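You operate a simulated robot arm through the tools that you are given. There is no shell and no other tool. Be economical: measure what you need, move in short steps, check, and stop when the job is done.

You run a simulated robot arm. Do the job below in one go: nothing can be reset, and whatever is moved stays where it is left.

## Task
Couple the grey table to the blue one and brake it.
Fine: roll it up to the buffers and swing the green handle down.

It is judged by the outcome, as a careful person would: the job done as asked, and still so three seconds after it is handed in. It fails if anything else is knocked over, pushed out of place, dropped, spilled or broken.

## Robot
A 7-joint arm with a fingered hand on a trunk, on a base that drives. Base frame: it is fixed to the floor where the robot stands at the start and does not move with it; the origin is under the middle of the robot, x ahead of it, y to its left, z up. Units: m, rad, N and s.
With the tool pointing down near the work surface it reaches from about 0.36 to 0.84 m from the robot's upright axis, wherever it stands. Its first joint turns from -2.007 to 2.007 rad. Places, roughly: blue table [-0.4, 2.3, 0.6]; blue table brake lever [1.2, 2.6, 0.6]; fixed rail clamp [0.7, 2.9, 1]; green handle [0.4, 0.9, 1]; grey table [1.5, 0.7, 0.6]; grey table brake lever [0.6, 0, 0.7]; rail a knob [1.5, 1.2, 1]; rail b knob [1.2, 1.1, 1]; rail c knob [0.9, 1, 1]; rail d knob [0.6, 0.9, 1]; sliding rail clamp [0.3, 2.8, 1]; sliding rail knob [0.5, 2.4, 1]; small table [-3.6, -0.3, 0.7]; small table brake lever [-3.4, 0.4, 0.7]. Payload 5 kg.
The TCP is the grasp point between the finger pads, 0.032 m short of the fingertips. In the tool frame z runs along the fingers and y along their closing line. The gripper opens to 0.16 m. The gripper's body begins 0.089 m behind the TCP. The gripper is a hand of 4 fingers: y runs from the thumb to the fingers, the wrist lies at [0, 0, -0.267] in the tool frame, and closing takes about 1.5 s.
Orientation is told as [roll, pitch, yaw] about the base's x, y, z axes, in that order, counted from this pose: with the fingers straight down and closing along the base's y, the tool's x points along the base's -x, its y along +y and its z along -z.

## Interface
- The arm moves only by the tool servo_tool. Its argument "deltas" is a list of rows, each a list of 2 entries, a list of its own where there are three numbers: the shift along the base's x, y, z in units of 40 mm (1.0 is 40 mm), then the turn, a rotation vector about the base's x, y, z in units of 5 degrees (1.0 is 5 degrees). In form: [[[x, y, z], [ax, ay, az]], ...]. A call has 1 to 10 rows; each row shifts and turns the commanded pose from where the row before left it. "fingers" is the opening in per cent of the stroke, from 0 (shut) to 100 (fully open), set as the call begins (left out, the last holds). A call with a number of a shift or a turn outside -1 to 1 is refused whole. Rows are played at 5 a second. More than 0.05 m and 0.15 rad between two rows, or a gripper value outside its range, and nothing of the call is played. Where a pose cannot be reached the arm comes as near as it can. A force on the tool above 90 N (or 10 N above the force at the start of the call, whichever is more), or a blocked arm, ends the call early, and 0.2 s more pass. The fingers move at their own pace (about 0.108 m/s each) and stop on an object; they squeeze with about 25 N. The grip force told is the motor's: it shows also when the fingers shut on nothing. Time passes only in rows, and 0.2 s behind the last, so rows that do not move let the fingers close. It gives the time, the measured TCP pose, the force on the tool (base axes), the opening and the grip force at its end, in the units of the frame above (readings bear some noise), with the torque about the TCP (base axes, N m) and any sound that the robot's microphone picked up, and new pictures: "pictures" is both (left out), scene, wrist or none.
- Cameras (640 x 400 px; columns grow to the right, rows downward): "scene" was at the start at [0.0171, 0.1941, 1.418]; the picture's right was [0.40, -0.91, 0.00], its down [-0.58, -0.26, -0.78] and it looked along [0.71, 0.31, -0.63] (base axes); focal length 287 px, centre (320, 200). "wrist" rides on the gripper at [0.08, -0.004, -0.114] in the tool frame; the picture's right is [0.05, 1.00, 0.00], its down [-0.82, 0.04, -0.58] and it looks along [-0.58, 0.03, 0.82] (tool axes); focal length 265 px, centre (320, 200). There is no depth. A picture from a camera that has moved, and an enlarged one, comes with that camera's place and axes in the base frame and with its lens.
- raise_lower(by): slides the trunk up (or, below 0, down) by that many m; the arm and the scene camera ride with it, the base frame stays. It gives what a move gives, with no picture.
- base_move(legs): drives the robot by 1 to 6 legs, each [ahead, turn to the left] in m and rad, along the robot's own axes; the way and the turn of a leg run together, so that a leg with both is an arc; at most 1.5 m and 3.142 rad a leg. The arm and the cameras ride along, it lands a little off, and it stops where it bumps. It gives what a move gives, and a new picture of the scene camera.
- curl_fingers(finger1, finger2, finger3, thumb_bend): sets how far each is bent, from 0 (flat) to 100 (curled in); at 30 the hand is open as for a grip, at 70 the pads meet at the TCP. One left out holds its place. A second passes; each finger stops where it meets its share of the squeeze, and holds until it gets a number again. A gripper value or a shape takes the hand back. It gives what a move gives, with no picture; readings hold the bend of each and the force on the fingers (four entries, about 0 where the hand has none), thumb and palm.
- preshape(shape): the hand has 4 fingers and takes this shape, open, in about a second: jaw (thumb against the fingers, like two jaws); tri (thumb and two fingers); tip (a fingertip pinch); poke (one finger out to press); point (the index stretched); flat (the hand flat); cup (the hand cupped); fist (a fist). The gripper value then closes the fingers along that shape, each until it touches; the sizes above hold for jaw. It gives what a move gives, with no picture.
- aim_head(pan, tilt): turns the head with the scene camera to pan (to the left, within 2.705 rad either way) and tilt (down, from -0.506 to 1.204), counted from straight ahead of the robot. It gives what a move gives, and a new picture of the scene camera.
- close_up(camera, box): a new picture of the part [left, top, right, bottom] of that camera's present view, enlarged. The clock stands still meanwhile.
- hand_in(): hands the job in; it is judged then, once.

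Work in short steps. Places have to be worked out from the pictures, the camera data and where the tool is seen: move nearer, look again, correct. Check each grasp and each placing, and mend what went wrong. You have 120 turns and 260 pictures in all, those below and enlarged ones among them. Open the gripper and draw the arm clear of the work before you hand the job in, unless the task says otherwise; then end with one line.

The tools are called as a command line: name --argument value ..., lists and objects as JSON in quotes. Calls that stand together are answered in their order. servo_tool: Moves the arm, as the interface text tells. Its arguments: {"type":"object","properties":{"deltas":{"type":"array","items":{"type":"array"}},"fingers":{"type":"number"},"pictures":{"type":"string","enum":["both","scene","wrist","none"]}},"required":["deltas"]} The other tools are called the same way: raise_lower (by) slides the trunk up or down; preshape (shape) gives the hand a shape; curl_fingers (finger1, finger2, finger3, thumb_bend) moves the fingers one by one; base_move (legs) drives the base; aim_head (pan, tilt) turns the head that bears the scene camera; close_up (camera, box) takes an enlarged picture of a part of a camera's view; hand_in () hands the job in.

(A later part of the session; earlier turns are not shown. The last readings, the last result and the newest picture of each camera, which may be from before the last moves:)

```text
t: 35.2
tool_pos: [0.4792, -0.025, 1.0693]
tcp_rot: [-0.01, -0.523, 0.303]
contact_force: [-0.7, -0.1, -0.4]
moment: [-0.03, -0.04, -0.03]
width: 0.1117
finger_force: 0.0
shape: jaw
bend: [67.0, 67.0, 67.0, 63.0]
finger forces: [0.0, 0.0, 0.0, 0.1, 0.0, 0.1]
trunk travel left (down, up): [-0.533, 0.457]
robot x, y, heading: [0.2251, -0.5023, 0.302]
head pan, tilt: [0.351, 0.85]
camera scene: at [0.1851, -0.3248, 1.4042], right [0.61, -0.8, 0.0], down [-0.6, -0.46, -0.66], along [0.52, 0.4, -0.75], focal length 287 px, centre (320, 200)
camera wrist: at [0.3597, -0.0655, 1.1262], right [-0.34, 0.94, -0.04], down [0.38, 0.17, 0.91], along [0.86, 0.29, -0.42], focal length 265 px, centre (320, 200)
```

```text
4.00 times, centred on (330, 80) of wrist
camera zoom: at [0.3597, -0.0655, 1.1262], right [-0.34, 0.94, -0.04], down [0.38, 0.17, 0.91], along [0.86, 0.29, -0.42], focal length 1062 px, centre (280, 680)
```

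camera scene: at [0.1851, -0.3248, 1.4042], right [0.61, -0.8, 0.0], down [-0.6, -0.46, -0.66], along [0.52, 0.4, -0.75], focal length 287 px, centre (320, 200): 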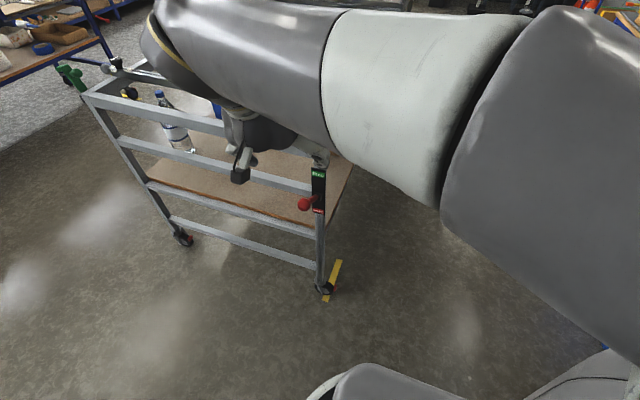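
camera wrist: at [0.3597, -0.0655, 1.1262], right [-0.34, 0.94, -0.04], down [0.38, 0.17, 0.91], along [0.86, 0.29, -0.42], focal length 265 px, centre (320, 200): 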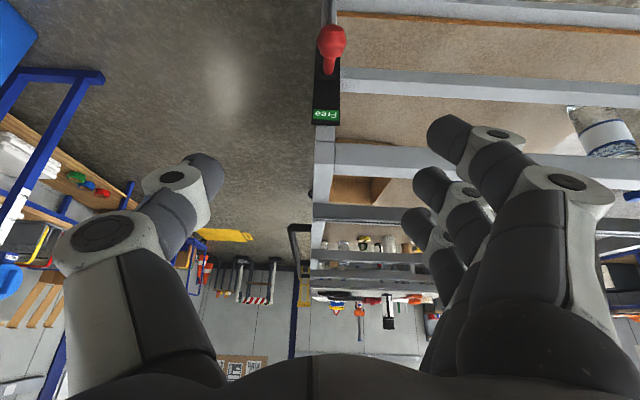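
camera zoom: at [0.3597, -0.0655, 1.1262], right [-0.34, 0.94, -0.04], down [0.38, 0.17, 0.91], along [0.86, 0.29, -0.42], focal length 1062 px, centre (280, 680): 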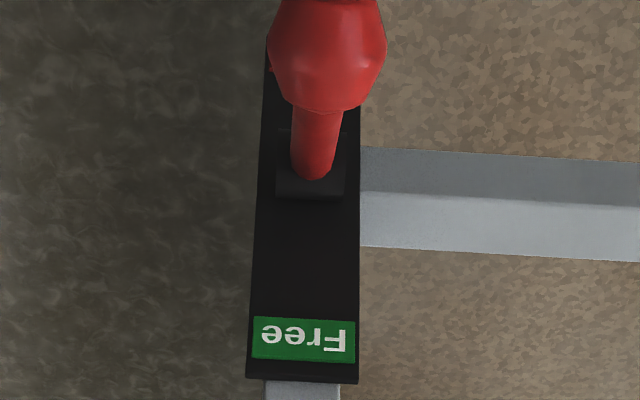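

The ball is now around [0.542, 0.002, 0.837], about 32° up — not certain it's fully at "Free". I regrasp a bit deeper and push on up till it stops.

servo_tool --deltas '[[[0.1, 0.08, -0.94], [0, 0, 0]], [[0.1, 0.08, -0.94], [0, 0, 0]], [[0.1, 0.08, -0.94], [0, 0, 0]], [[0.1, 0.08, -0.94], [0, 0, 0]], [[0.3, 0.1, -0.75], [0, 0, 0]], [[0.5, 0.15, -0.75], [0, 0, 0]], [[0.5, 0.15, -0.75], [0, 0, 0]]]'

servo_tool --deltas '[[[0, 0, 0], [0, 0, 0]], [[0, 0, 0], [0, 0, 0]], [[0, 0, 0], [0, 0, 0]], [[0, 0, 0], [0, 0, 0]], [[0, 0, 0], [0, 0, 0]], [[0, 0, 0], [0, 0, 0]], [[0, 0, 0], [0, 0, 0]]]' --fingers 0 --pictures "wrist"

```text
t: 36.8
tool_pos: [0.5481, 0.0045, 0.828]
tcp_rot: [-0.01, -0.525, 0.305]
contact_force: [-0.5, 0.6, -0.4]
moment: [-0.03, 0.02, -0.02]
width: 0.1116
finger_force: 0.0
shape: jaw
bend: [67.0, 67.0, 67.0, 63.0]
finger forces: [0.0, 0.0, 0.0, 0.0, 0.0, 0.1]
trunk travel left (down, up): [-0.533, 0.457]
robot x, y, heading: [0.2277, -0.5073, 0.302]
head pan, tilt: [0.351, 0.85]
camera scene: at [0.1852, -0.3245, 1.4043], right [0.61, -0.8, 0.0], down [-0.6, -0.46, -0.66], along [0.52, 0.4, -0.75], focal length 287 px, centre (320, 200)
camera wrist: at [0.4282, -0.0369, 0.884], right [-0.34, 0.94, -0.04], down [0.38, 0.17, 0.91], along [0.86, 0.29, -0.42], focal length 265 px, centre (320, 200)
```

scene: 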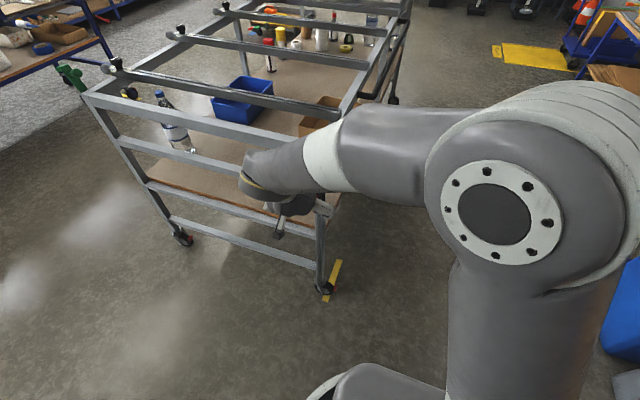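
wrist: 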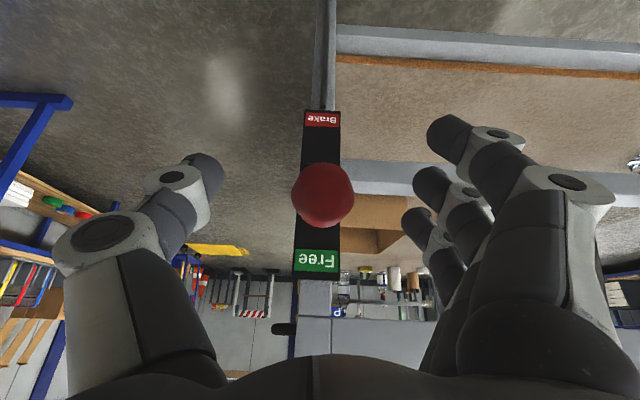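

```text
t: 38.4
tool_pos: [0.5487, 0.0023, 0.8258]
tcp_rot: [-0.013, -0.522, 0.302]
contact_force: [5.8, -7.4, -4.8]
moment: [-0.13, 0.03, -0.01]
width: 0.0137
finger_force: 25.0
shape: jaw
bend: [68.0, 73.0, 70.0, 70.0]
finger forces: [0.0, 8.7, 7.1, 0.0, 23.9, 0.0]
trunk travel left (down, up): [-0.533, 0.457]
robot x, y, heading: [0.2265, -0.5081, 0.305]
head pan, tilt: [0.351, 0.85]
camera wrist: at [0.4291, -0.038, 0.8842], right [-0.33, 0.94, -0.04], down [0.39, 0.17, 0.91], along [0.86, 0.29, -0.42], focal length 265 px, centre (320, 200)
```

wrist: 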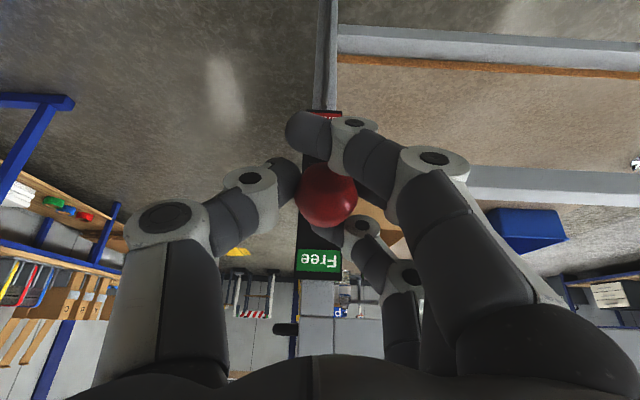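

servo_tool --deltas '[[[0.14, 0.04, 0.25], [0, 0, 0]], [[0.15, 0.045, 0.24], [0, 0, 0]], [[0.17, 0.05, 0.23], [0, 0, 0]], [[0.19, 0.055, 0.22], [0, 0, 0]]]' --pictures "wrist"

```text
t: 39.4
tool_pos: [0.5749, 0.0121, 0.8672]
tcp_rot: [-0.007, -0.526, 0.302]
contact_force: [-1.7, -2.5, 4.8]
moment: [-0.1, 0.09, 0.03]
width: 0.0058
finger_force: 25.2
shape: jaw
bend: [70.0, 75.0, 71.0, 74.0]
finger forces: [5.3, 0.1, 0.0, 0.0, 0.1, 0.0]
trunk travel left (down, up): [-0.533, 0.457]
robot x, y, heading: [0.2314, -0.5067, 0.303]
head pan, tilt: [0.351, 0.85]
camera wrist: at [0.4555, -0.029, 0.9246], right [-0.34, 0.94, -0.03], down [0.38, 0.17, 0.91], along [0.86, 0.29, -0.42], focal length 265 px, centre (320, 200)
```

wrist: 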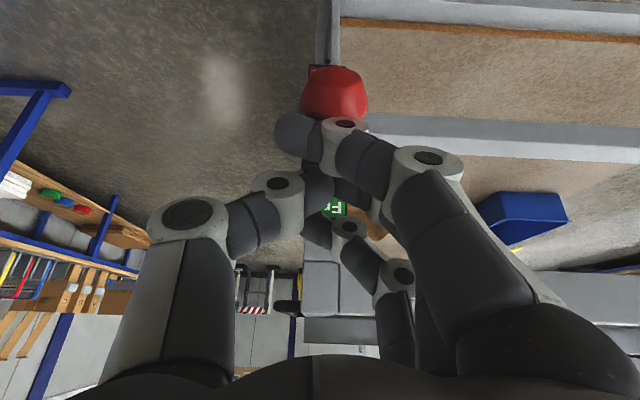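

It slips at the same angle again, so the lever appears to be at its upper stop. I open, withdraw and check.

servo_tool --deltas '[[[0, 0, 0], [0, 0, 0]], [[0, 0, 0], [0, 0, 0]], [[0, 0, 0], [0, 0, 0]], [[0, 0, 0], [0, 0, 0]], [[-0.5, -0.14, 0.6], [0, 0, 0]], [[-0.8, -0.2, 0.6], [0, 0, 0]], [[-0.5, -0.2, 0.9], [0, 0, 0]], [[-0.2, 0, 0.9], [0, 0, 0]], [[0, 0, 0.9], [0, 0, 0]], [[0, 0, 0.9], [0, 0, 0]]]' --fingers 70 --pictures "none"

close_up --camera "scene" --box '[270, 140, 370, 250]'

close_up --camera "wrist" --box '[0, 0, 640, 400]'

```text
t: 41.6
tool_pos: [0.4929, -0.0111, 1.0566]
tcp_rot: [-0.012, -0.525, 0.304]
contact_force: [1.1, 0.6, 0.2]
moment: [0.01, 0.0, 0.0]
width: 0.1118
finger_force: 0.2
shape: jaw
bend: [67.0, 67.0, 67.0, 63.0]
finger forces: [0.0, 0.1, 0.1, 0.1, 0.0, 0.0]
trunk travel left (down, up): [-0.533, 0.457]
robot x, y, heading: [0.2283, -0.5074, 0.297]
head pan, tilt: [0.351, 0.85]
```

```text
3.64 times, centred on (320, 195) of scene
camera zoom: at [0.1852, -0.3248, 1.4042], right [0.61, -0.8, 0.0], down [-0.6, -0.46, -0.66], along [0.52, 0.4, -0.75], focal length 1045 px, centre (320, 218)
```

zoom: 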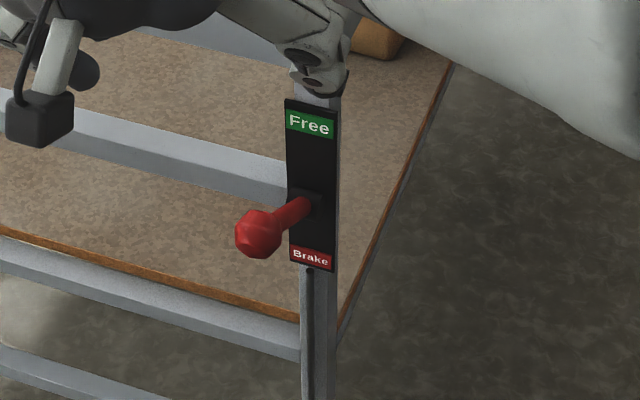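

```text
1.00 times, centred on (320, 200) of wrist (not enlarged: the box is as wide or as high as the picture)
camera zoom: at [0.3739, -0.0516, 1.1143], right [-0.34, 0.94, -0.04], down [0.38, 0.17, 0.91], along [0.86, 0.29, -0.42], focal length 265 px, centre (320, 200)
```

zoom: 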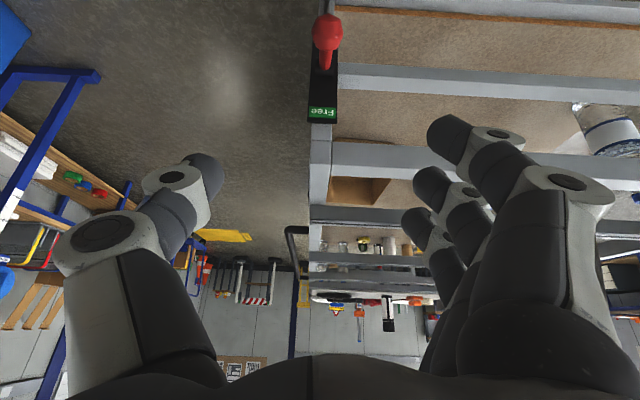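

The table itself has shifted a few mm, so the brake is free. I raise the trunk and level the hand, then drive round to the table's right side.

raise_lower --by 0.2

servo_tool --deltas '[[[-0.3, -0.3, 0.5], [-0.276, 0.961, 0]], [[-0.3, -0.3, 0.5], [-0.276, 0.961, 0]], [[-0.3, -0.3, 0.5], [-0.276, 0.961, 0]], [[-0.3, -0.3, 0], [-0.276, 0.961, 0]], [[-0.3, -0.3, 0], [-0.276, 0.961, 0]], [[-0.3, -0.3, 0], [-0.276, 0.961, 0]]]' --pictures "none"

aim_head --pan -0.2 --tilt 0.85

```text
t: 43.8
tool_pos: [0.4939, -0.0102, 1.2564]
tcp_rot: [-0.012, -0.523, 0.304]
contact_force: [-0.3, -0.3, -0.9]
moment: [0.0, 0.01, 0.0]
width: 0.1116
finger_force: 0.0
shape: jaw
bend: [67.0, 67.0, 67.0, 63.0]
finger forces: [0.1, 0.0, 0.0, 0.0, 0.1, 0.0]
trunk travel left (down, up): [-0.733, 0.257]
robot x, y, heading: [0.2289, -0.5085, 0.304]
head pan, tilt: [0.351, 0.85]
```

```text
t: 45.2
tool_pos: [0.422, -0.0831, 1.3169]
tcp_rot: [0.002, 0.001, 0.303]
contact_force: [-0.8, -0.2, -0.7]
moment: [-0.01, -0.03, -0.02]
width: 0.1113
finger_force: 0.0
shape: jaw
bend: [67.0, 67.0, 67.0, 63.0]
finger forces: [0.1, 0.0, 0.0, 0.0, 0.0, 0.0]
trunk travel left (down, up): [-0.733, 0.257]
robot x, y, heading: [0.2292, -0.5048, 0.293]
head pan, tilt: [0.351, 0.85]
```

```text
t: 46.2
tool_pos: [0.4213, -0.0832, 1.3169]
tcp_rot: [0.002, 0.001, 0.303]
contact_force: [0.0, -0.4, 0.2]
moment: [0.03, 0.01, -0.02]
width: 0.1118
finger_force: 0.0
shape: jaw
bend: [67.0, 67.0, 67.0, 63.0]
finger forces: [0.0, 0.0, 0.1, 0.0, 0.0, 0.0]
trunk travel left (down, up): [-0.733, 0.257]
robot x, y, heading: [0.2259, -0.5055, 0.301]
head pan, tilt: [-0.201, 0.85]
camera scene: at [0.2008, -0.3643, 1.6043], right [0.1, -0.99, 0.0], down [-0.75, -0.08, -0.66], along [0.66, 0.07, -0.75], focal length 287 px, centre (320, 200)
```

scene: 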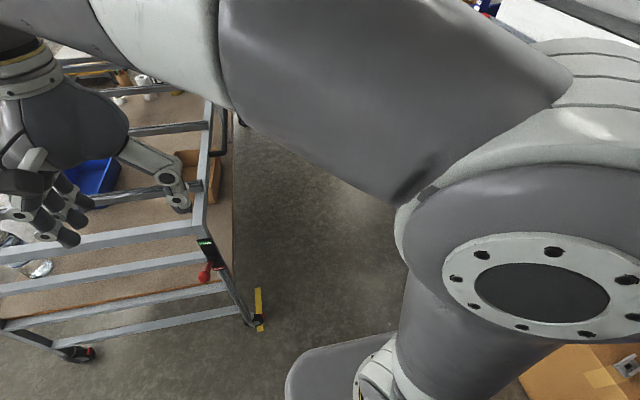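

base_move --legs '[[0.0, -0.2], [0.75, 0.0]]'

aim_head --pan 0.9 --tilt 0.6

aim_head --pan -0.6 --tilt 0.6

```text
t: 51.0
tool_pos: [1.248, -0.053, 1.3177]
tcp_rot: [0.002, 0.001, 0.101]
contact_force: [0.6, 0.7, 0.2]
moment: [0.0, 0.05, -0.01]
width: 0.1116
finger_force: 0.1
shape: jaw
bend: [67.0, 67.0, 67.0, 63.0]
finger forces: [0.0, 0.1, 0.0, 0.1, 0.1, 0.0]
trunk travel left (down, up): [-0.733, 0.257]
robot x, y, heading: [0.9741, -0.4318, 0.103]
head pan, tilt: [-0.201, 0.85]
camera scene: at [0.9746, -0.2858, 1.6043], right [-0.1, -0.99, 0.0], down [-0.75, 0.07, -0.66], along [0.66, -0.07, -0.75], focal length 287 px, centre (320, 200)
```

scene: 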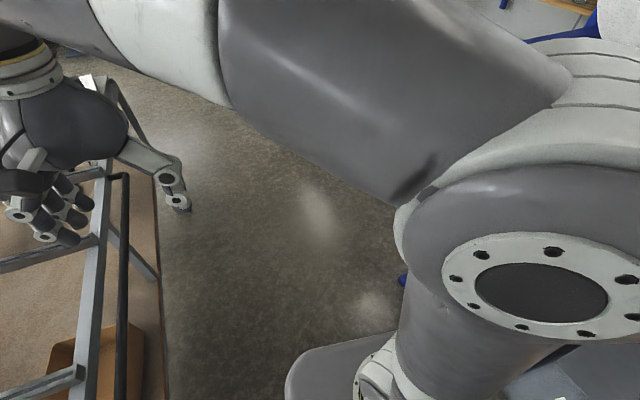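

```text
t: 52.3
tool_pos: [1.2477, -0.0533, 1.3167]
tcp_rot: [-0.001, 0.0, 0.101]
contact_force: [0.5, 0.1, -0.6]
moment: [-0.01, -0.01, 0.0]
width: 0.1117
finger_force: 0.0
shape: jaw
bend: [67.0, 67.0, 67.0, 63.0]
finger forces: [0.0, 0.0, 0.0, 0.0, 0.1, 0.0]
trunk travel left (down, up): [-0.733, 0.257]
robot x, y, heading: [0.9738, -0.4301, 0.1]
head pan, tilt: [0.901, 0.6]
camera scene: at [0.9441, -0.2036, 1.6251], right [0.84, -0.54, 0.0], down [-0.31, -0.48, -0.82], along [0.45, 0.69, -0.57], focal length 287 px, centre (320, 200)
```

scene: 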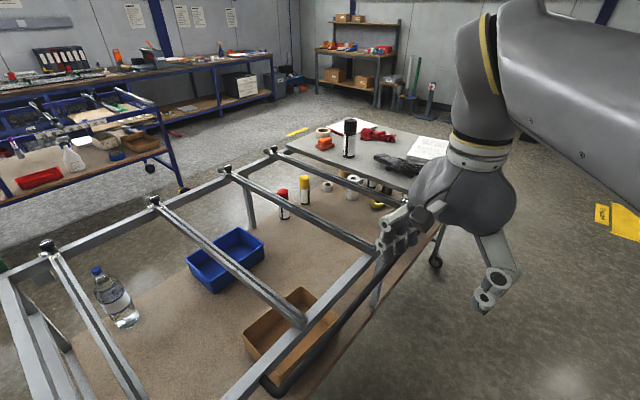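

```text
t: 53.9
tool_pos: [1.2476, -0.0544, 1.3164]
tcp_rot: [-0.002, 0.0, 0.102]
contact_force: [0.3, -0.5, 0.5]
moment: [0.01, 0.0, 0.03]
width: 0.1116
finger_force: 0.1
shape: jaw
bend: [67.0, 67.0, 67.0, 63.0]
finger forces: [0.0, 0.2, 0.0, 0.0, 0.0, 0.1]
trunk travel left (down, up): [-0.733, 0.257]
robot x, y, heading: [0.9747, -0.4268, 0.098]
head pan, tilt: [-0.6, 0.6]
camera scene: at [0.974, -0.3203, 1.6252], right [-0.48, -0.88, 0.0], down [-0.5, 0.27, -0.83], along [0.72, -0.4, -0.56], focal length 287 px, centre (320, 200)
```

scene: 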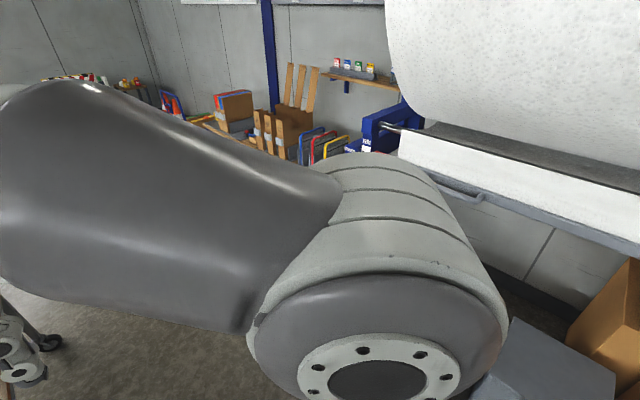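

The table is 1.86 m long, with a black push bar along its right side, centred near x≈1.5. I'll push there with the back of the hand, so I drive further along carefully.

base_move --legs '[[0.0, 0.1], [0.4, 0.0]]'

aim_head --pan -1.2 --tilt 0.6

```text
t: 56.9
tool_pos: [1.5993, 0.0545, 1.3166]
tcp_rot: [0.0, 0.0, 0.205]
contact_force: [1.0, 0.3, -0.1]
moment: [0.04, 0.03, -0.03]
width: 0.1115
finger_force: 0.1
shape: jaw
bend: [67.0, 67.0, 67.0, 63.0]
finger forces: [0.0, 0.1, 0.1, 0.0, 0.0, 0.0]
trunk travel left (down, up): [-0.733, 0.257]
robot x, y, heading: [1.3656, -0.352, 0.201]
head pan, tilt: [-0.6, 0.6]
camera scene: at [1.3556, -0.24, 1.6252], right [-0.39, -0.92, 0.0], down [-0.52, 0.22, -0.82], along [0.76, -0.32, -0.57], focal length 287 px, centre (320, 200)
```

scene: 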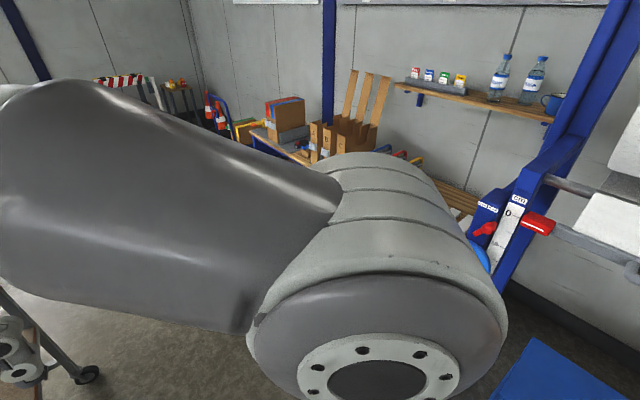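

```text
t: 57.9
tool_pos: [1.5988, 0.0537, 1.316]
tcp_rot: [0.0, 0.002, 0.204]
contact_force: [0.2, 0.1, 0.1]
moment: [0.03, 0.01, 0.01]
width: 0.1114
finger_force: 0.1
shape: jaw
bend: [67.0, 67.0, 67.0, 63.0]
finger forces: [0.0, 0.0, 0.1, 0.0, 0.0, 0.0]
trunk travel left (down, up): [-0.733, 0.257]
robot x, y, heading: [1.3674, -0.3541, 0.206]
head pan, tilt: [-1.201, 0.6]
camera scene: at [1.3214, -0.2802, 1.6252], right [-0.84, -0.54, 0.0], down [-0.31, 0.47, -0.83], along [0.45, -0.69, -0.56], focal length 287 px, centre (320, 200)
```

scene: 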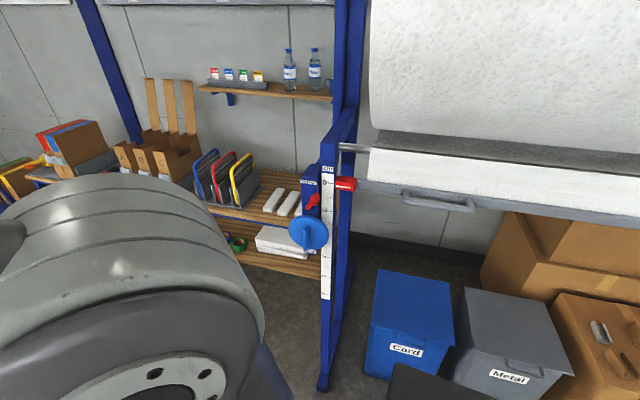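

The blue post is about 0.58 m off, so I turn here rather than go further, and use the arm to reach the bar's middle.

base_move --legs '[[0.0, 0.8], [0.0, 0.853]]'

aim_head --pan 0.0 --tilt 0.75

```text
t: 62.6
tool_pos: [0.9444, -0.151, 1.3163]
tcp_rot: [0.0, 0.0, 1.86]
contact_force: [0.6, -0.9, 0.1]
moment: [0.02, 0.03, -0.02]
width: 0.1117
finger_force: 0.0
shape: jaw
bend: [67.0, 67.0, 67.0, 63.0]
finger forces: [0.1, 0.0, 0.1, 0.0, 0.0, 0.0]
trunk travel left (down, up): [-0.733, 0.257]
robot x, y, heading: [1.3639, -0.3487, 1.855]
head pan, tilt: [-1.201, 0.6]
camera scene: at [1.3004, -0.3956, 1.6252], right [0.61, -0.79, 0.0], down [-0.45, -0.35, -0.83], along [0.65, 0.5, -0.56], focal length 287 px, centre (320, 200)
```

scene: 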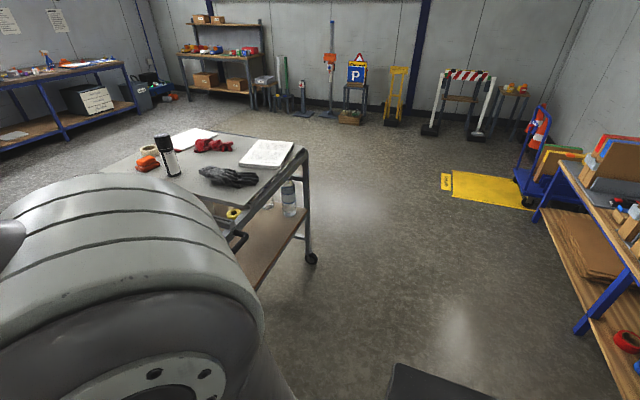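

```text
t: 64.0
tool_pos: [0.9439, -0.1518, 1.3162]
tcp_rot: [0.001, -0.001, 1.857]
contact_force: [-1.0, 0.1, 0.1]
moment: [0.0, 0.03, 0.01]
width: 0.1116
finger_force: 0.0
shape: jaw
bend: [67.0, 67.0, 67.0, 63.0]
finger forces: [0.1, 0.0, 0.0, 0.0, 0.1, 0.0]
trunk travel left (down, up): [-0.733, 0.257]
robot x, y, heading: [1.3619, -0.3512, 1.859]
head pan, tilt: [0.0, 0.75]
camera scene: at [1.2071, -0.3699, 1.6123], right [0.96, 0.28, 0.0], down [0.19, -0.65, -0.73], along [-0.21, 0.7, -0.68], focal length 287 px, centre (320, 200)
```

scene: 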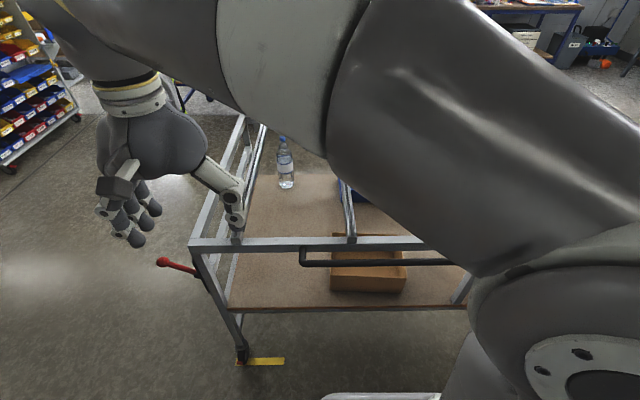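

The beam is parallel to my heading. The bar stands about 7 cm outside the beam near z 0.92. I carry the hand to the right, to the middle of the bar, staying outside and high.

servo_tool --deltas '[[[0.9, 0.35, 0], [0, 0, 0]], [[0.9, 0.35, 0], [0, 0, 0]], [[0.9, 0.35, 0], [0, 0, 0]], [[0.9, 0.35, 0], [0, 0, 0]], [[0.9, 0.35, 0], [0, 0, 0]], [[0.9, 0.35, 0], [0, 0, 0]], [[0.9, 0.35, 0], [0, 0, 0]], [[0.9, 0.35, 0], [0, 0, 0]], [[0.9, 0.35, 0], [0, 0, 0]], [[0.9, 0.35, 0], [0, 0, 0]]]' --pictures "none"

servo_tool --deltas '[[[0.9, 0.4, 0], [0, 0, 0]], [[0.9, 0.4, 0], [0, 0, 0]], [[0.9, 0.4, 0], [0, 0, 0]], [[0.9, 0.4, 0], [0, 0, 0]], [[0.9, 0.4, 0], [0, 0, 0]], [[0.9, 0.4, 0], [0, 0, 0]], [[0.9, 0.4, 0], [0, 0, 0]]]'

```text
t: 66.2
tool_pos: [1.2853, 0.0165, 1.2776]
tcp_rot: [0.001, 0.0, 1.858]
contact_force: [0.4, 0.3, 0.8]
moment: [-0.02, -0.01, 0.01]
width: 0.1119
finger_force: 0.2
shape: jaw
bend: [67.0, 67.0, 67.0, 63.0]
finger forces: [0.1, 0.1, 0.0, 0.1, 0.1, 0.0]
out of reach, approached as far as the arm can: row 6, 7, 8
trunk travel left (down, up): [-0.733, 0.257]
robot x, y, heading: [1.365, -0.3494, 1.863]
head pan, tilt: [0.0, 0.75]
```

```text
t: 67.8
tool_pos: [1.5383, 0.1295, 1.2778]
tcp_rot: [0.003, 0.0, 1.858]
contact_force: [1.1, 0.9, -0.1]
moment: [-0.04, -0.01, 0.01]
width: 0.1117
finger_force: 0.0
shape: jaw
bend: [67.0, 67.0, 67.0, 63.0]
finger forces: [0.0, 0.0, 0.1, 0.0, 0.0, 0.0]
trunk travel left (down, up): [-0.733, 0.257]
robot x, y, heading: [1.3648, -0.3464, 1.856]
head pan, tilt: [0.0, 0.75]
camera scene: at [1.2083, -0.3689, 1.6124], right [0.96, 0.28, 0.0], down [0.19, -0.65, -0.73], along [-0.21, 0.7, -0.68], focal length 287 px, centre (320, 200)
camera wrist: at [1.5651, 0.054, 1.3903], right [-0.94, -0.33, 0.0], down [-0.27, 0.77, 0.58], along [-0.19, 0.54, -0.82], focal length 265 px, centre (320, 200)
```

scene: 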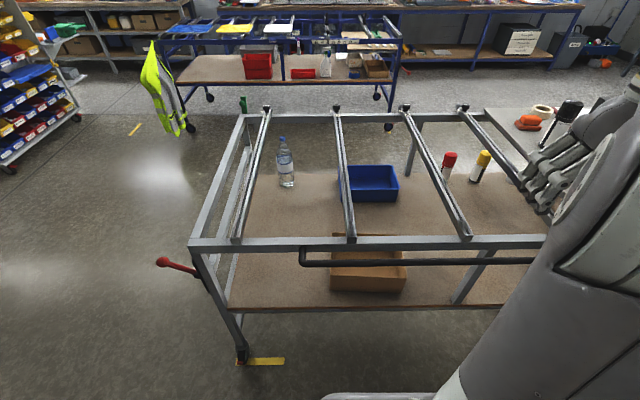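
wrist: 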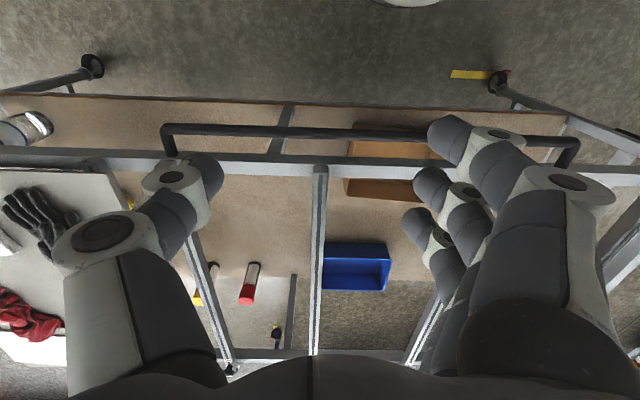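

A clear view. I zoom on the corridor ahead to check lateral alignment of the green hook with the keeper.

close_up --camera "scene" --box '[150, 10, 420, 140]'

close_up --camera "scene" --box '[220, 20, 320, 120]'

close_up --camera "scene" --box '[360, 20, 500, 140]'

```text
2.37 times, centred on (285, 75) of scene
camera zoom: at [1.2083, -0.3689, 1.6124], right [0.96, 0.28, 0.0], down [0.19, -0.65, -0.73], along [-0.21, 0.7, -0.68], focal length 681 px, centre (403, 496)
```

zoom: 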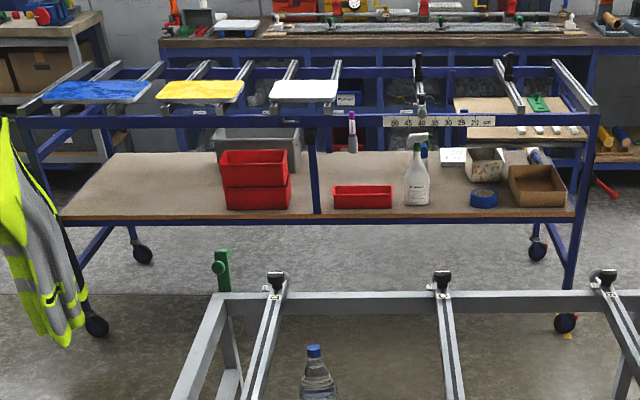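

```text
4.00 times, centred on (270, 70) of scene
camera zoom: at [1.2083, -0.3689, 1.6124], right [0.96, 0.28, 0.0], down [0.19, -0.65, -0.73], along [-0.21, 0.7, -0.68], focal length 1149 px, centre (520, 720)
```

zoom: 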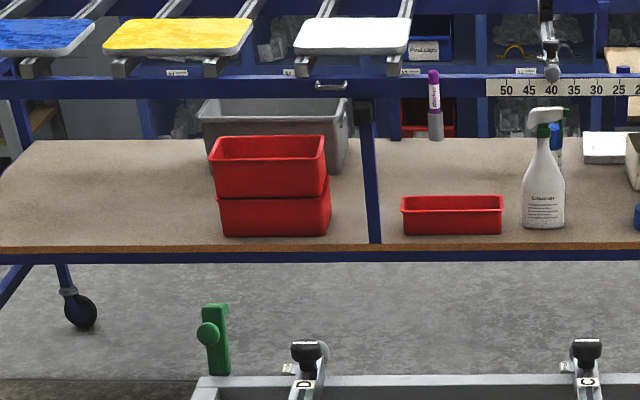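

```text
3.33 times, centred on (430, 80) of scene
camera zoom: at [1.2083, -0.3689, 1.6124], right [0.96, 0.28, 0.0], down [0.19, -0.65, -0.73], along [-0.21, 0.7, -0.68], focal length 958 px, centre (-47, 600)
```

zoom: 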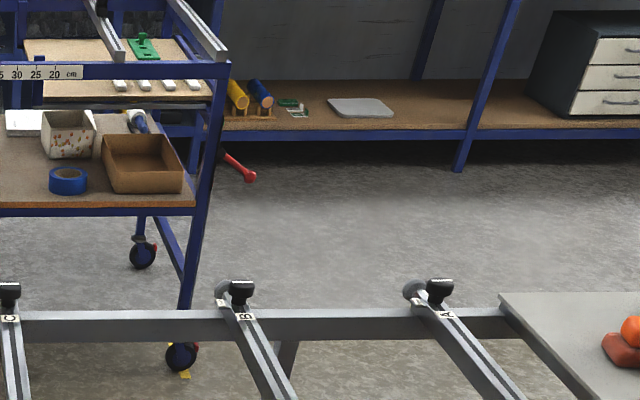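

Triangulating from two views: keeper ≈ [0.02, 2.17, 0.92] (along-table 0.638), buffer ≈ along-table 0.70, hook at 0.66 — nearly lined up, ~1.35 m to go, tables parallel. I lower the hand outside the push bar so its body will bear on the bar.

servo_tool --deltas '[[[0.24, 0.07, -0.9], [0, 0, 0]], [[0.24, 0.07, -0.9], [0, 0, 0]], [[0.24, 0.07, -0.9], [0, 0, 0]], [[0.24, 0.07, -0.9], [0, 0, 0]], [[0.24, 0.07, -0.9], [0, 0, 0]], [[0, 0, -0.9], [0, 0, 0]], [[0, 0, -0.9], [0, 0, 0]], [[0, 0, -0.9], [0, 0, 0]], [[0, 0, -0.9], [0, 0, 0]]]' --fingers 30

```text
t: 69.8
tool_pos: [1.584, 0.1443, 0.9535]
tcp_rot: [0.001, -0.001, 1.858]
contact_force: [0.8, -0.1, -0.5]
moment: [-0.03, 0.02, 0.0]
width: 0.0482
finger_force: 0.0
shape: jaw
bend: [73.0, 73.0, 73.0, 70.0]
finger forces: [0.0, 0.1, 0.0, 0.1, 0.0, 0.0]
trunk travel left (down, up): [-0.733, 0.257]
robot x, y, heading: [1.3647, -0.3511, 1.861]
head pan, tilt: [0.0, 0.75]
camera scene: at [1.2077, -0.3693, 1.6124], right [0.96, 0.28, 0.0], down [0.19, -0.65, -0.73], along [-0.21, 0.7, -0.68], focal length 287 px, centre (320, 200)
camera wrist: at [1.6111, 0.0679, 1.0661], right [-0.94, -0.33, 0.0], down [-0.27, 0.77, 0.58], along [-0.19, 0.54, -0.82], focal length 265 px, centre (320, 200)
```

scene: 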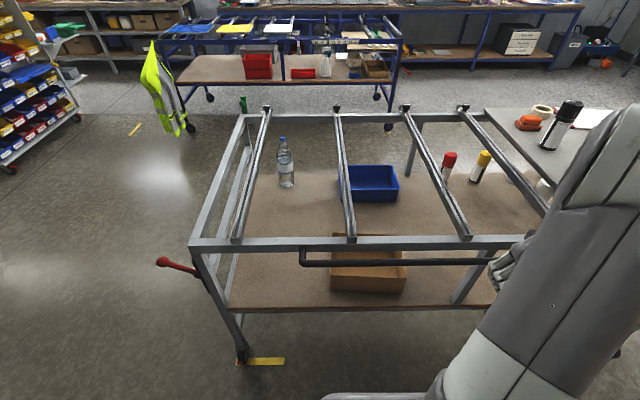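
wrist: 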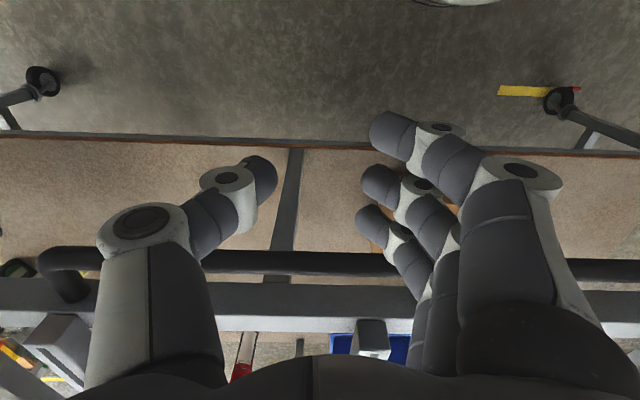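

servo_tool --deltas '[[[0, 0, -0.9], [0, 0, 0]], [[0, 0, -0.9], [0, 0, 0]], [[0, 0, -0.9], [0, 0, 0]], [[0, 0, -0.9], [0, 0, 0]], [[0, 0, -0.6], [0, 0, 0]]]' --pictures "none"

servo_tool --deltas '[[[-0.071, 0.24, 0], [0, 0, 0]], [[-0.071, 0.24, 0], [0, 0, 0]], [[-0.071, 0.24, 0], [0, 0, 0]], [[-0.071, 0.24, 0], [0, 0, 0]], [[-0.071, 0.24, 0], [0, 0, 0]], [[-0.071, 0.24, 0], [0, 0, 0]], [[-0.071, 0.24, 0], [0, 0, 0]], [[-0.071, 0.24, 0], [0, 0, 0]]]'

```text
t: 71.0
tool_pos: [1.5831, 0.1434, 0.7862]
tcp_rot: [0.001, 0.0, 1.858]
contact_force: [-0.4, -0.7, 0.4]
moment: [-0.01, 0.01, 0.01]
width: 0.0485
finger_force: 0.1
shape: jaw
bend: [73.0, 73.0, 73.0, 70.0]
finger forces: [0.0, 0.0, 0.0, 0.1, 0.0, 0.0]
trunk travel left (down, up): [-0.733, 0.257]
robot x, y, heading: [1.3614, -0.3516, 1.859]
head pan, tilt: [0.0, 0.75]
```

```text
t: 72.8
tool_pos: [1.5583, 0.2257, 0.7868]
tcp_rot: [0.001, -0.005, 1.862]
contact_force: [0.3, 1.4, 0.1]
moment: [-0.04, -0.05, -0.02]
width: 0.0482
finger_force: 0.1
shape: jaw
bend: [73.0, 73.0, 73.0, 70.0]
finger forces: [0.0, 0.0, 0.1, 0.1, 0.0, 0.1]
trunk travel left (down, up): [-0.733, 0.257]
robot x, y, heading: [1.3665, -0.3487, 1.861]
head pan, tilt: [0.0, 0.75]
camera scene: at [1.207, -0.3681, 1.6123], right [0.96, 0.28, 0.0], down [0.19, -0.65, -0.73], along [-0.21, 0.7, -0.68], focal length 287 px, centre (320, 200)
camera wrist: at [1.5862, 0.1487, 0.8992], right [-0.94, -0.34, 0.0], down [-0.27, 0.77, 0.58], along [-0.2, 0.55, -0.81], focal length 265 px, centre (320, 200)
```

scene: 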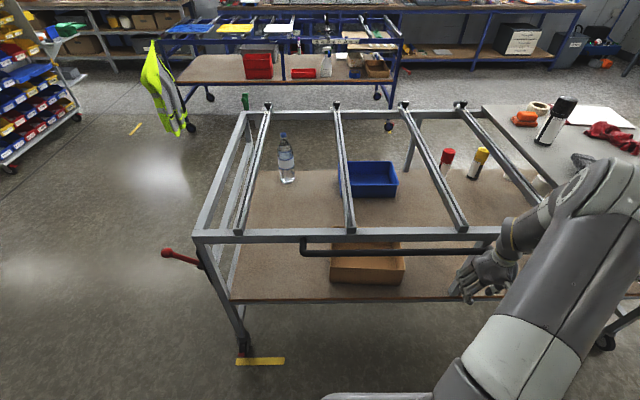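
wrist: 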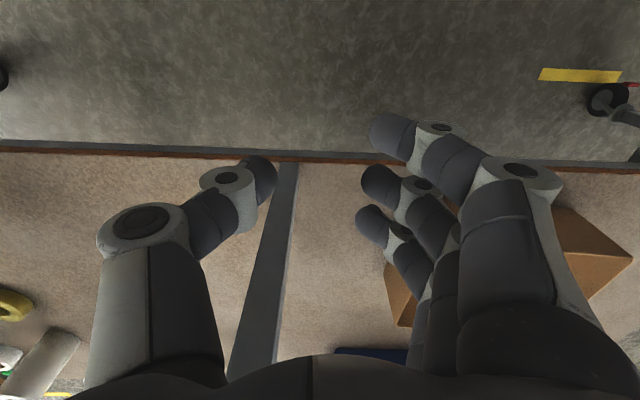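

The table rolls easily (force ~1 N) but its far end led slightly: my push point is beyond its centre. I shift the hand 0.2 m toward the front end and push on.

servo_tool --deltas '[[[0.28, -0.96, 0], [0, 0, 0]], [[-0.96, -0.28, 0], [0, 0, 0]], [[-0.96, -0.28, 0], [0, 0, 0]], [[-0.96, -0.28, 0], [0, 0, 0]], [[-0.96, -0.28, 0], [0, 0, 0]], [[-0.96, -0.28, 0], [0, 0, 0]], [[-0.2, 0.68, 0], [0, 0, 0]], [[-0.1, 0.34, 0], [0, 0, 0]], [[-0.071, 0.24, 0], [0, 0, 0]], [[-0.071, 0.24, 0], [0, 0, 0]]]' --pictures "none"

servo_tool --deltas '[[[-0.071, 0.24, 0], [0, 0, 0]], [[-0.071, 0.24, 0], [0, 0, 0]], [[-0.071, 0.24, 0], [0, 0, 0]], [[-0.071, 0.24, 0], [0, 0, 0]], [[-0.071, 0.24, 0], [0, 0, 0]], [[-0.071, 0.24, 0], [0, 0, 0]], [[-0.071, 0.24, 0], [0, 0, 0]], [[-0.071, 0.24, 0], [0, 0, 0]]]' --pictures "scene"

```text
t: 75.0
tool_pos: [1.3624, 0.1855, 0.7868]
tcp_rot: [0.001, -0.001, 1.86]
contact_force: [-0.1, -1.7, -0.3]
moment: [0.0, -0.03, 0.04]
width: 0.0485
finger_force: 0.0
shape: jaw
bend: [73.0, 73.0, 73.0, 70.0]
finger forces: [0.1, 0.0, 0.1, 0.0, 0.0, 0.0]
trunk travel left (down, up): [-0.733, 0.257]
robot x, y, heading: [1.3652, -0.3485, 1.856]
head pan, tilt: [0.0, 0.75]
```

```text
t: 76.8
tool_pos: [1.3398, 0.2642, 0.7863]
tcp_rot: [0.001, -0.001, 1.858]
contact_force: [2.1, -4.0, -2.4]
moment: [0.4, 0.22, -0.05]
width: 0.0483
finger_force: 0.0
shape: jaw
bend: [73.0, 73.0, 73.0, 70.0]
finger forces: [0.1, 0.1, 0.1, 0.0, 0.0, 5.2]
trunk travel left (down, up): [-0.733, 0.257]
robot x, y, heading: [1.3619, -0.3504, 1.861]
head pan, tilt: [0.0, 0.75]
camera scene: at [1.2076, -0.3701, 1.6123], right [0.96, 0.28, 0.0], down [0.19, -0.65, -0.73], along [-0.21, 0.7, -0.68], focal length 287 px, centre (320, 200)
```

scene: 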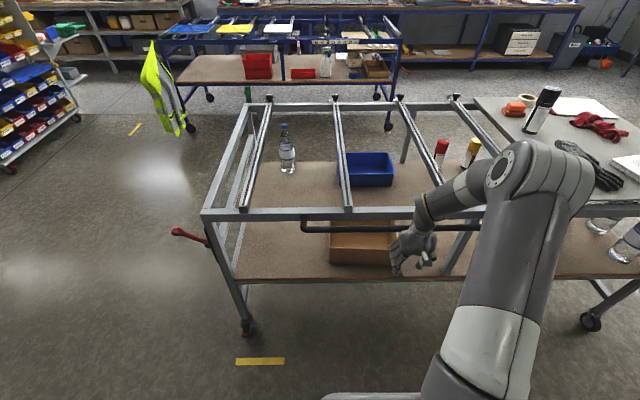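

The table is about 2° CCW now but stable with this push point. I shift another 0.2 m toward the front end to straighten it, pushing slowly.

servo_tool --deltas '[[[0.14, -0.48, 0], [0, 0, 0]], [[-0.96, -0.28, 0], [0, 0, 0]], [[-0.96, -0.28, 0], [0, 0, 0]], [[-0.96, -0.28, 0], [0, 0, 0]], [[-0.96, -0.28, 0], [0, 0, 0]], [[-0.96, -0.28, 0], [0, 0, 0]], [[-0.14, 0.48, 0], [0, 0, 0]], [[-0.071, 0.24, 0], [0, 0, 0]], [[-0.071, 0.24, 0], [0, 0, 0]], [[-0.071, 0.24, 0], [0, 0, 0]]]' --pictures "scene"

servo_tool --deltas '[[[-0.071, 0.24, 0], [0, 0, 0]], [[-0.071, 0.24, 0], [0, 0, 0]], [[-0.071, 0.24, 0], [0, 0, 0]], [[-0.071, 0.24, 0], [0, 0, 0]]]' --pictures "scene"

```text
t: 79.0
tool_pos: [1.1379, 0.2396, 0.7886]
tcp_rot: [0.002, -0.009, 1.861]
contact_force: [-0.7, -0.3, 0.5]
moment: [-0.03, -0.01, -0.02]
width: 0.0484
finger_force: 0.0
shape: jaw
bend: [73.0, 73.0, 73.0, 70.0]
finger forces: [0.1, 0.0, 0.1, 0.1, 0.0, 0.0]
trunk travel left (down, up): [-0.733, 0.257]
robot x, y, heading: [1.3625, -0.3455, 1.853]
head pan, tilt: [0.0, 0.75]
camera scene: at [1.2068, -0.3685, 1.6123], right [0.96, 0.28, 0.0], down [0.19, -0.65, -0.73], along [-0.21, 0.7, -0.68], focal length 287 px, centre (320, 200)
```

scene: 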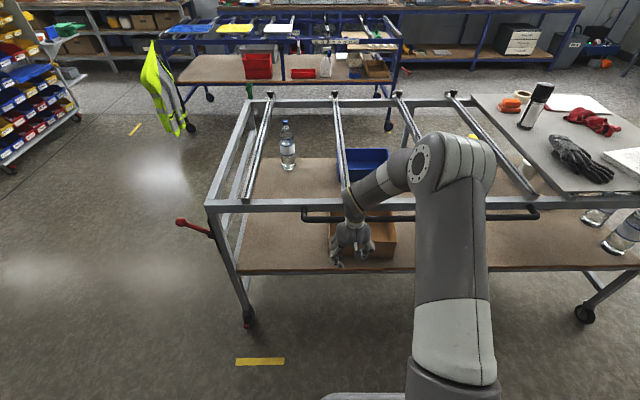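

```text
t: 80.0
tool_pos: [1.1287, 0.272, 0.7857]
tcp_rot: [0.0, 0.0, 1.858]
contact_force: [3.0, -9.9, -1.4]
moment: [1.07, 0.28, 0.03]
width: 0.0481
finger_force: 0.0
shape: jaw
bend: [73.0, 73.0, 73.0, 70.0]
finger forces: [0.1, 0.0, 0.0, 0.0, 0.0, 10.9]
trunk travel left (down, up): [-0.733, 0.257]
robot x, y, heading: [1.3684, -0.3482, 1.861]
head pan, tilt: [0.0, 0.75]
camera scene: at [1.2075, -0.3714, 1.6123], right [0.96, 0.28, 0.0], down [0.19, -0.65, -0.73], along [-0.21, 0.7, -0.68], focal length 287 px, centre (320, 200)
```

scene: 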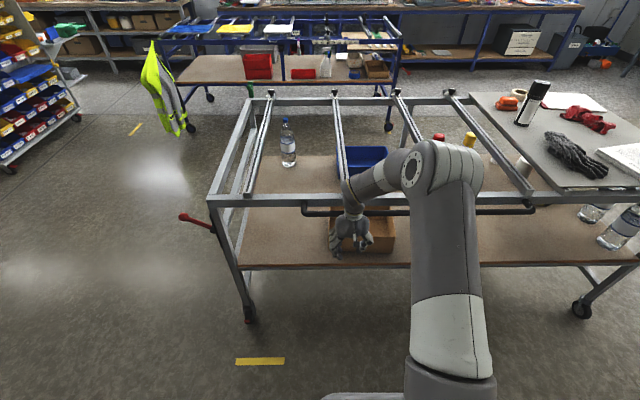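

Contact at ~10 N and the table is rolling. I continue this push and watch the angle.

servo_tool --deltas '[[[-0.085, 0.288, 0], [0, 0, 0]], [[-0.085, 0.288, 0], [0, 0, 0]], [[-0.085, 0.288, 0], [0, 0, 0]], [[-0.085, 0.288, 0], [0, 0, 0]], [[-0.085, 0.288, 0], [0, 0, 0]], [[-0.085, 0.288, 0], [0, 0, 0]], [[-0.085, 0.288, 0], [0, 0, 0]], [[-0.085, 0.288, 0], [0, 0, 0]]]' --pictures "scene"

```text
t: 81.8
tool_pos: [1.1001, 0.3657, 0.7859]
tcp_rot: [-0.001, -0.002, 1.858]
contact_force: [-0.8, 0.5, -0.2]
moment: [0.0, -0.01, 0.0]
width: 0.0483
finger_force: 0.0
shape: jaw
bend: [73.0, 73.0, 73.0, 70.0]
finger forces: [0.0, 0.1, 0.0, 0.0, 0.0, 0.0]
trunk travel left (down, up): [-0.733, 0.257]
robot x, y, heading: [1.3683, -0.3486, 1.861]
head pan, tilt: [0.0, 0.75]
camera scene: at [1.2069, -0.3691, 1.6123], right [0.96, 0.28, 0.0], down [0.19, -0.65, -0.73], along [-0.21, 0.7, -0.68], focal length 287 px, centre (320, 200)
```

scene: 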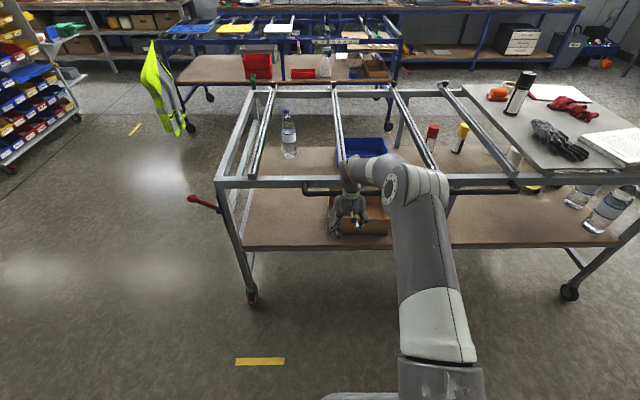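

close_up --camera "scene" --box '[200, 40, 520, 240]'

```text
2.00 times, centred on (360, 140) of scene
camera zoom: at [1.2069, -0.3691, 1.6123], right [0.96, 0.28, 0.0], down [0.19, -0.65, -0.73], along [-0.21, 0.7, -0.68], focal length 575 px, centre (240, 320)
```

zoom: 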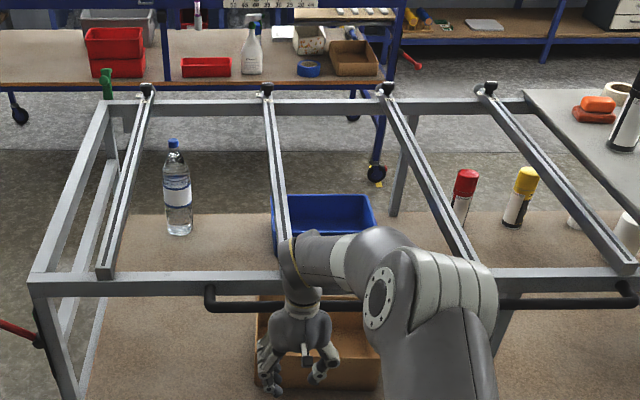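

Table and blue table are parallel again. I move the hand to u≈1.37 (near its centre) and now push by driving the base in short legs.

servo_tool --deltas '[[[0.1, -0.35, 0], [0, 0, 0]], [[0.96, 0.28, 0], [0, 0, 0]], [[0.96, 0.28, 0], [0, 0, 0]], [[0.96, 0.28, 0], [0, 0, 0]], [[0.96, 0.28, 0], [0, 0, 0]], [[0.96, 0.28, 0], [0, 0, 0]]]' --pictures "none"

base_move --legs '[[0.08, 0.0], [0.08, 0.0]]'

```text
t: 83.2
tool_pos: [1.2976, 0.4085, 0.7853]
tcp_rot: [0.003, -0.001, 1.86]
contact_force: [-0.1, 0.2, 0.2]
moment: [0.01, 0.02, 0.03]
width: 0.0483
finger_force: 0.1
shape: jaw
bend: [73.0, 73.0, 73.0, 70.0]
finger forces: [0.1, 0.0, 0.0, 0.0, 0.0, 0.1]
trunk travel left (down, up): [-0.733, 0.257]
robot x, y, heading: [1.3683, -0.3521, 1.855]
head pan, tilt: [0.0, 0.75]
```

```text
t: 84.2
tool_pos: [1.2883, 0.4389, 0.7826]
tcp_rot: [0.005, 0.019, 1.852]
contact_force: [0.9, 0.6, -1.2]
moment: [0.0, 0.04, -0.01]
width: 0.0484
finger_force: 0.0
shape: jaw
bend: [73.0, 73.0, 73.0, 70.0]
finger forces: [0.0, 0.1, 0.0, 0.1, 0.0, 0.1]
trunk travel left (down, up): [-0.733, 0.257]
robot x, y, heading: [1.3516, -0.312, 1.856]
head pan, tilt: [0.0, 0.75]
stopped in leg 1: the force on the tool passed its limit at 108 N (the readings are from after the stop); the commanded pose is now the measured one
camera scene: at [1.1961, -0.3311, 1.6123], right [0.96, 0.28, 0.0], down [0.19, -0.65, -0.73], along [-0.21, 0.7, -0.68], focal length 287 px, centre (320, 200)
```

scene: 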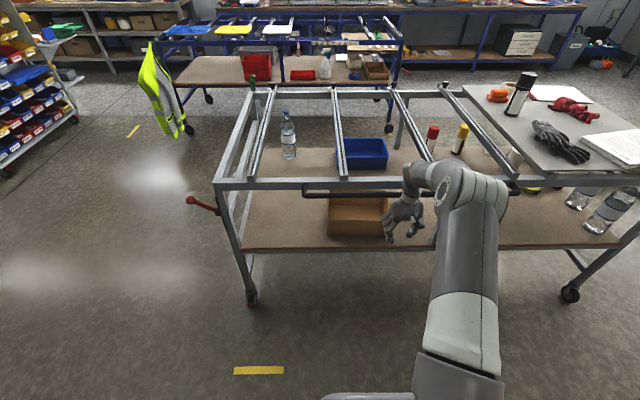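

Driving against it gives a force spike (108 N) — too abrupt. I'll use smooth arm strokes instead, with the base moved up between them. Retract the hand 0.3 m first, then drive 0.25 m.

servo_tool --deltas '[[[0.25, -0.85, 0], [0, 0, 0]], [[0.25, -0.85, 0], [0, 0, 0]], [[0.25, -0.85, 0], [0, 0, 0]], [[0.25, -0.85, 0], [0, 0, 0]], [[0.25, -0.85, 0], [0, 0, 0]], [[0.25, -0.85, 0], [0, 0, 0]], [[0.25, -0.85, 0], [0, 0, 0]], [[0.25, -0.85, 0], [0, 0, 0]]]' --pictures "none"

base_move --legs '[[0.24, 0.0]]'

```text
t: 86.0
tool_pos: [1.3671, 0.1686, 0.7827]
tcp_rot: [0.006, 0.021, 1.851]
contact_force: [1.5, -0.6, -0.1]
moment: [0.01, 0.01, 0.03]
width: 0.048
finger_force: 0.1
shape: jaw
bend: [73.0, 73.0, 73.0, 70.0]
finger forces: [0.0, 0.1, 0.1, 0.0, 0.0, 0.1]
trunk travel left (down, up): [-0.733, 0.257]
robot x, y, heading: [1.3537, -0.3101, 1.859]
head pan, tilt: [0.0, 0.75]
```

```text
t: 87.7
tool_pos: [1.3015, 0.3998, 0.7827]
tcp_rot: [0.005, 0.019, 1.85]
contact_force: [-0.7, -0.3, -0.1]
moment: [-0.04, 0.02, 0.0]
width: 0.0482
finger_force: 0.0
shape: jaw
bend: [73.0, 73.0, 73.0, 70.0]
finger forces: [0.0, 0.0, 0.0, 0.0, 0.1, 0.1]
trunk travel left (down, up): [-0.733, 0.257]
robot x, y, heading: [1.2882, -0.081, 1.852]
head pan, tilt: [0.0, 0.75]
camera scene: at [1.1276, -0.0987, 1.6123], right [0.96, 0.28, 0.0], down [0.19, -0.65, -0.73], along [-0.21, 0.7, -0.68], focal length 287 px, centre (320, 200)
```

scene: 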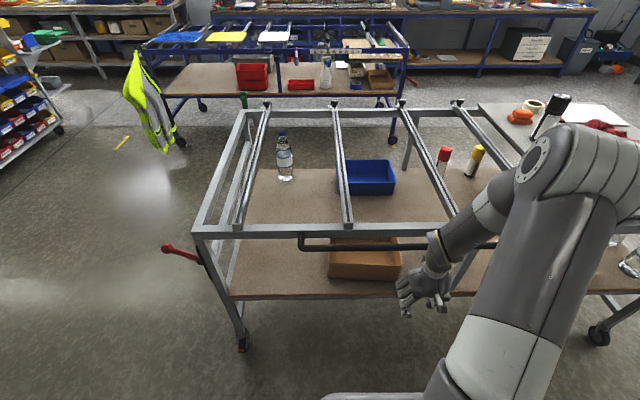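

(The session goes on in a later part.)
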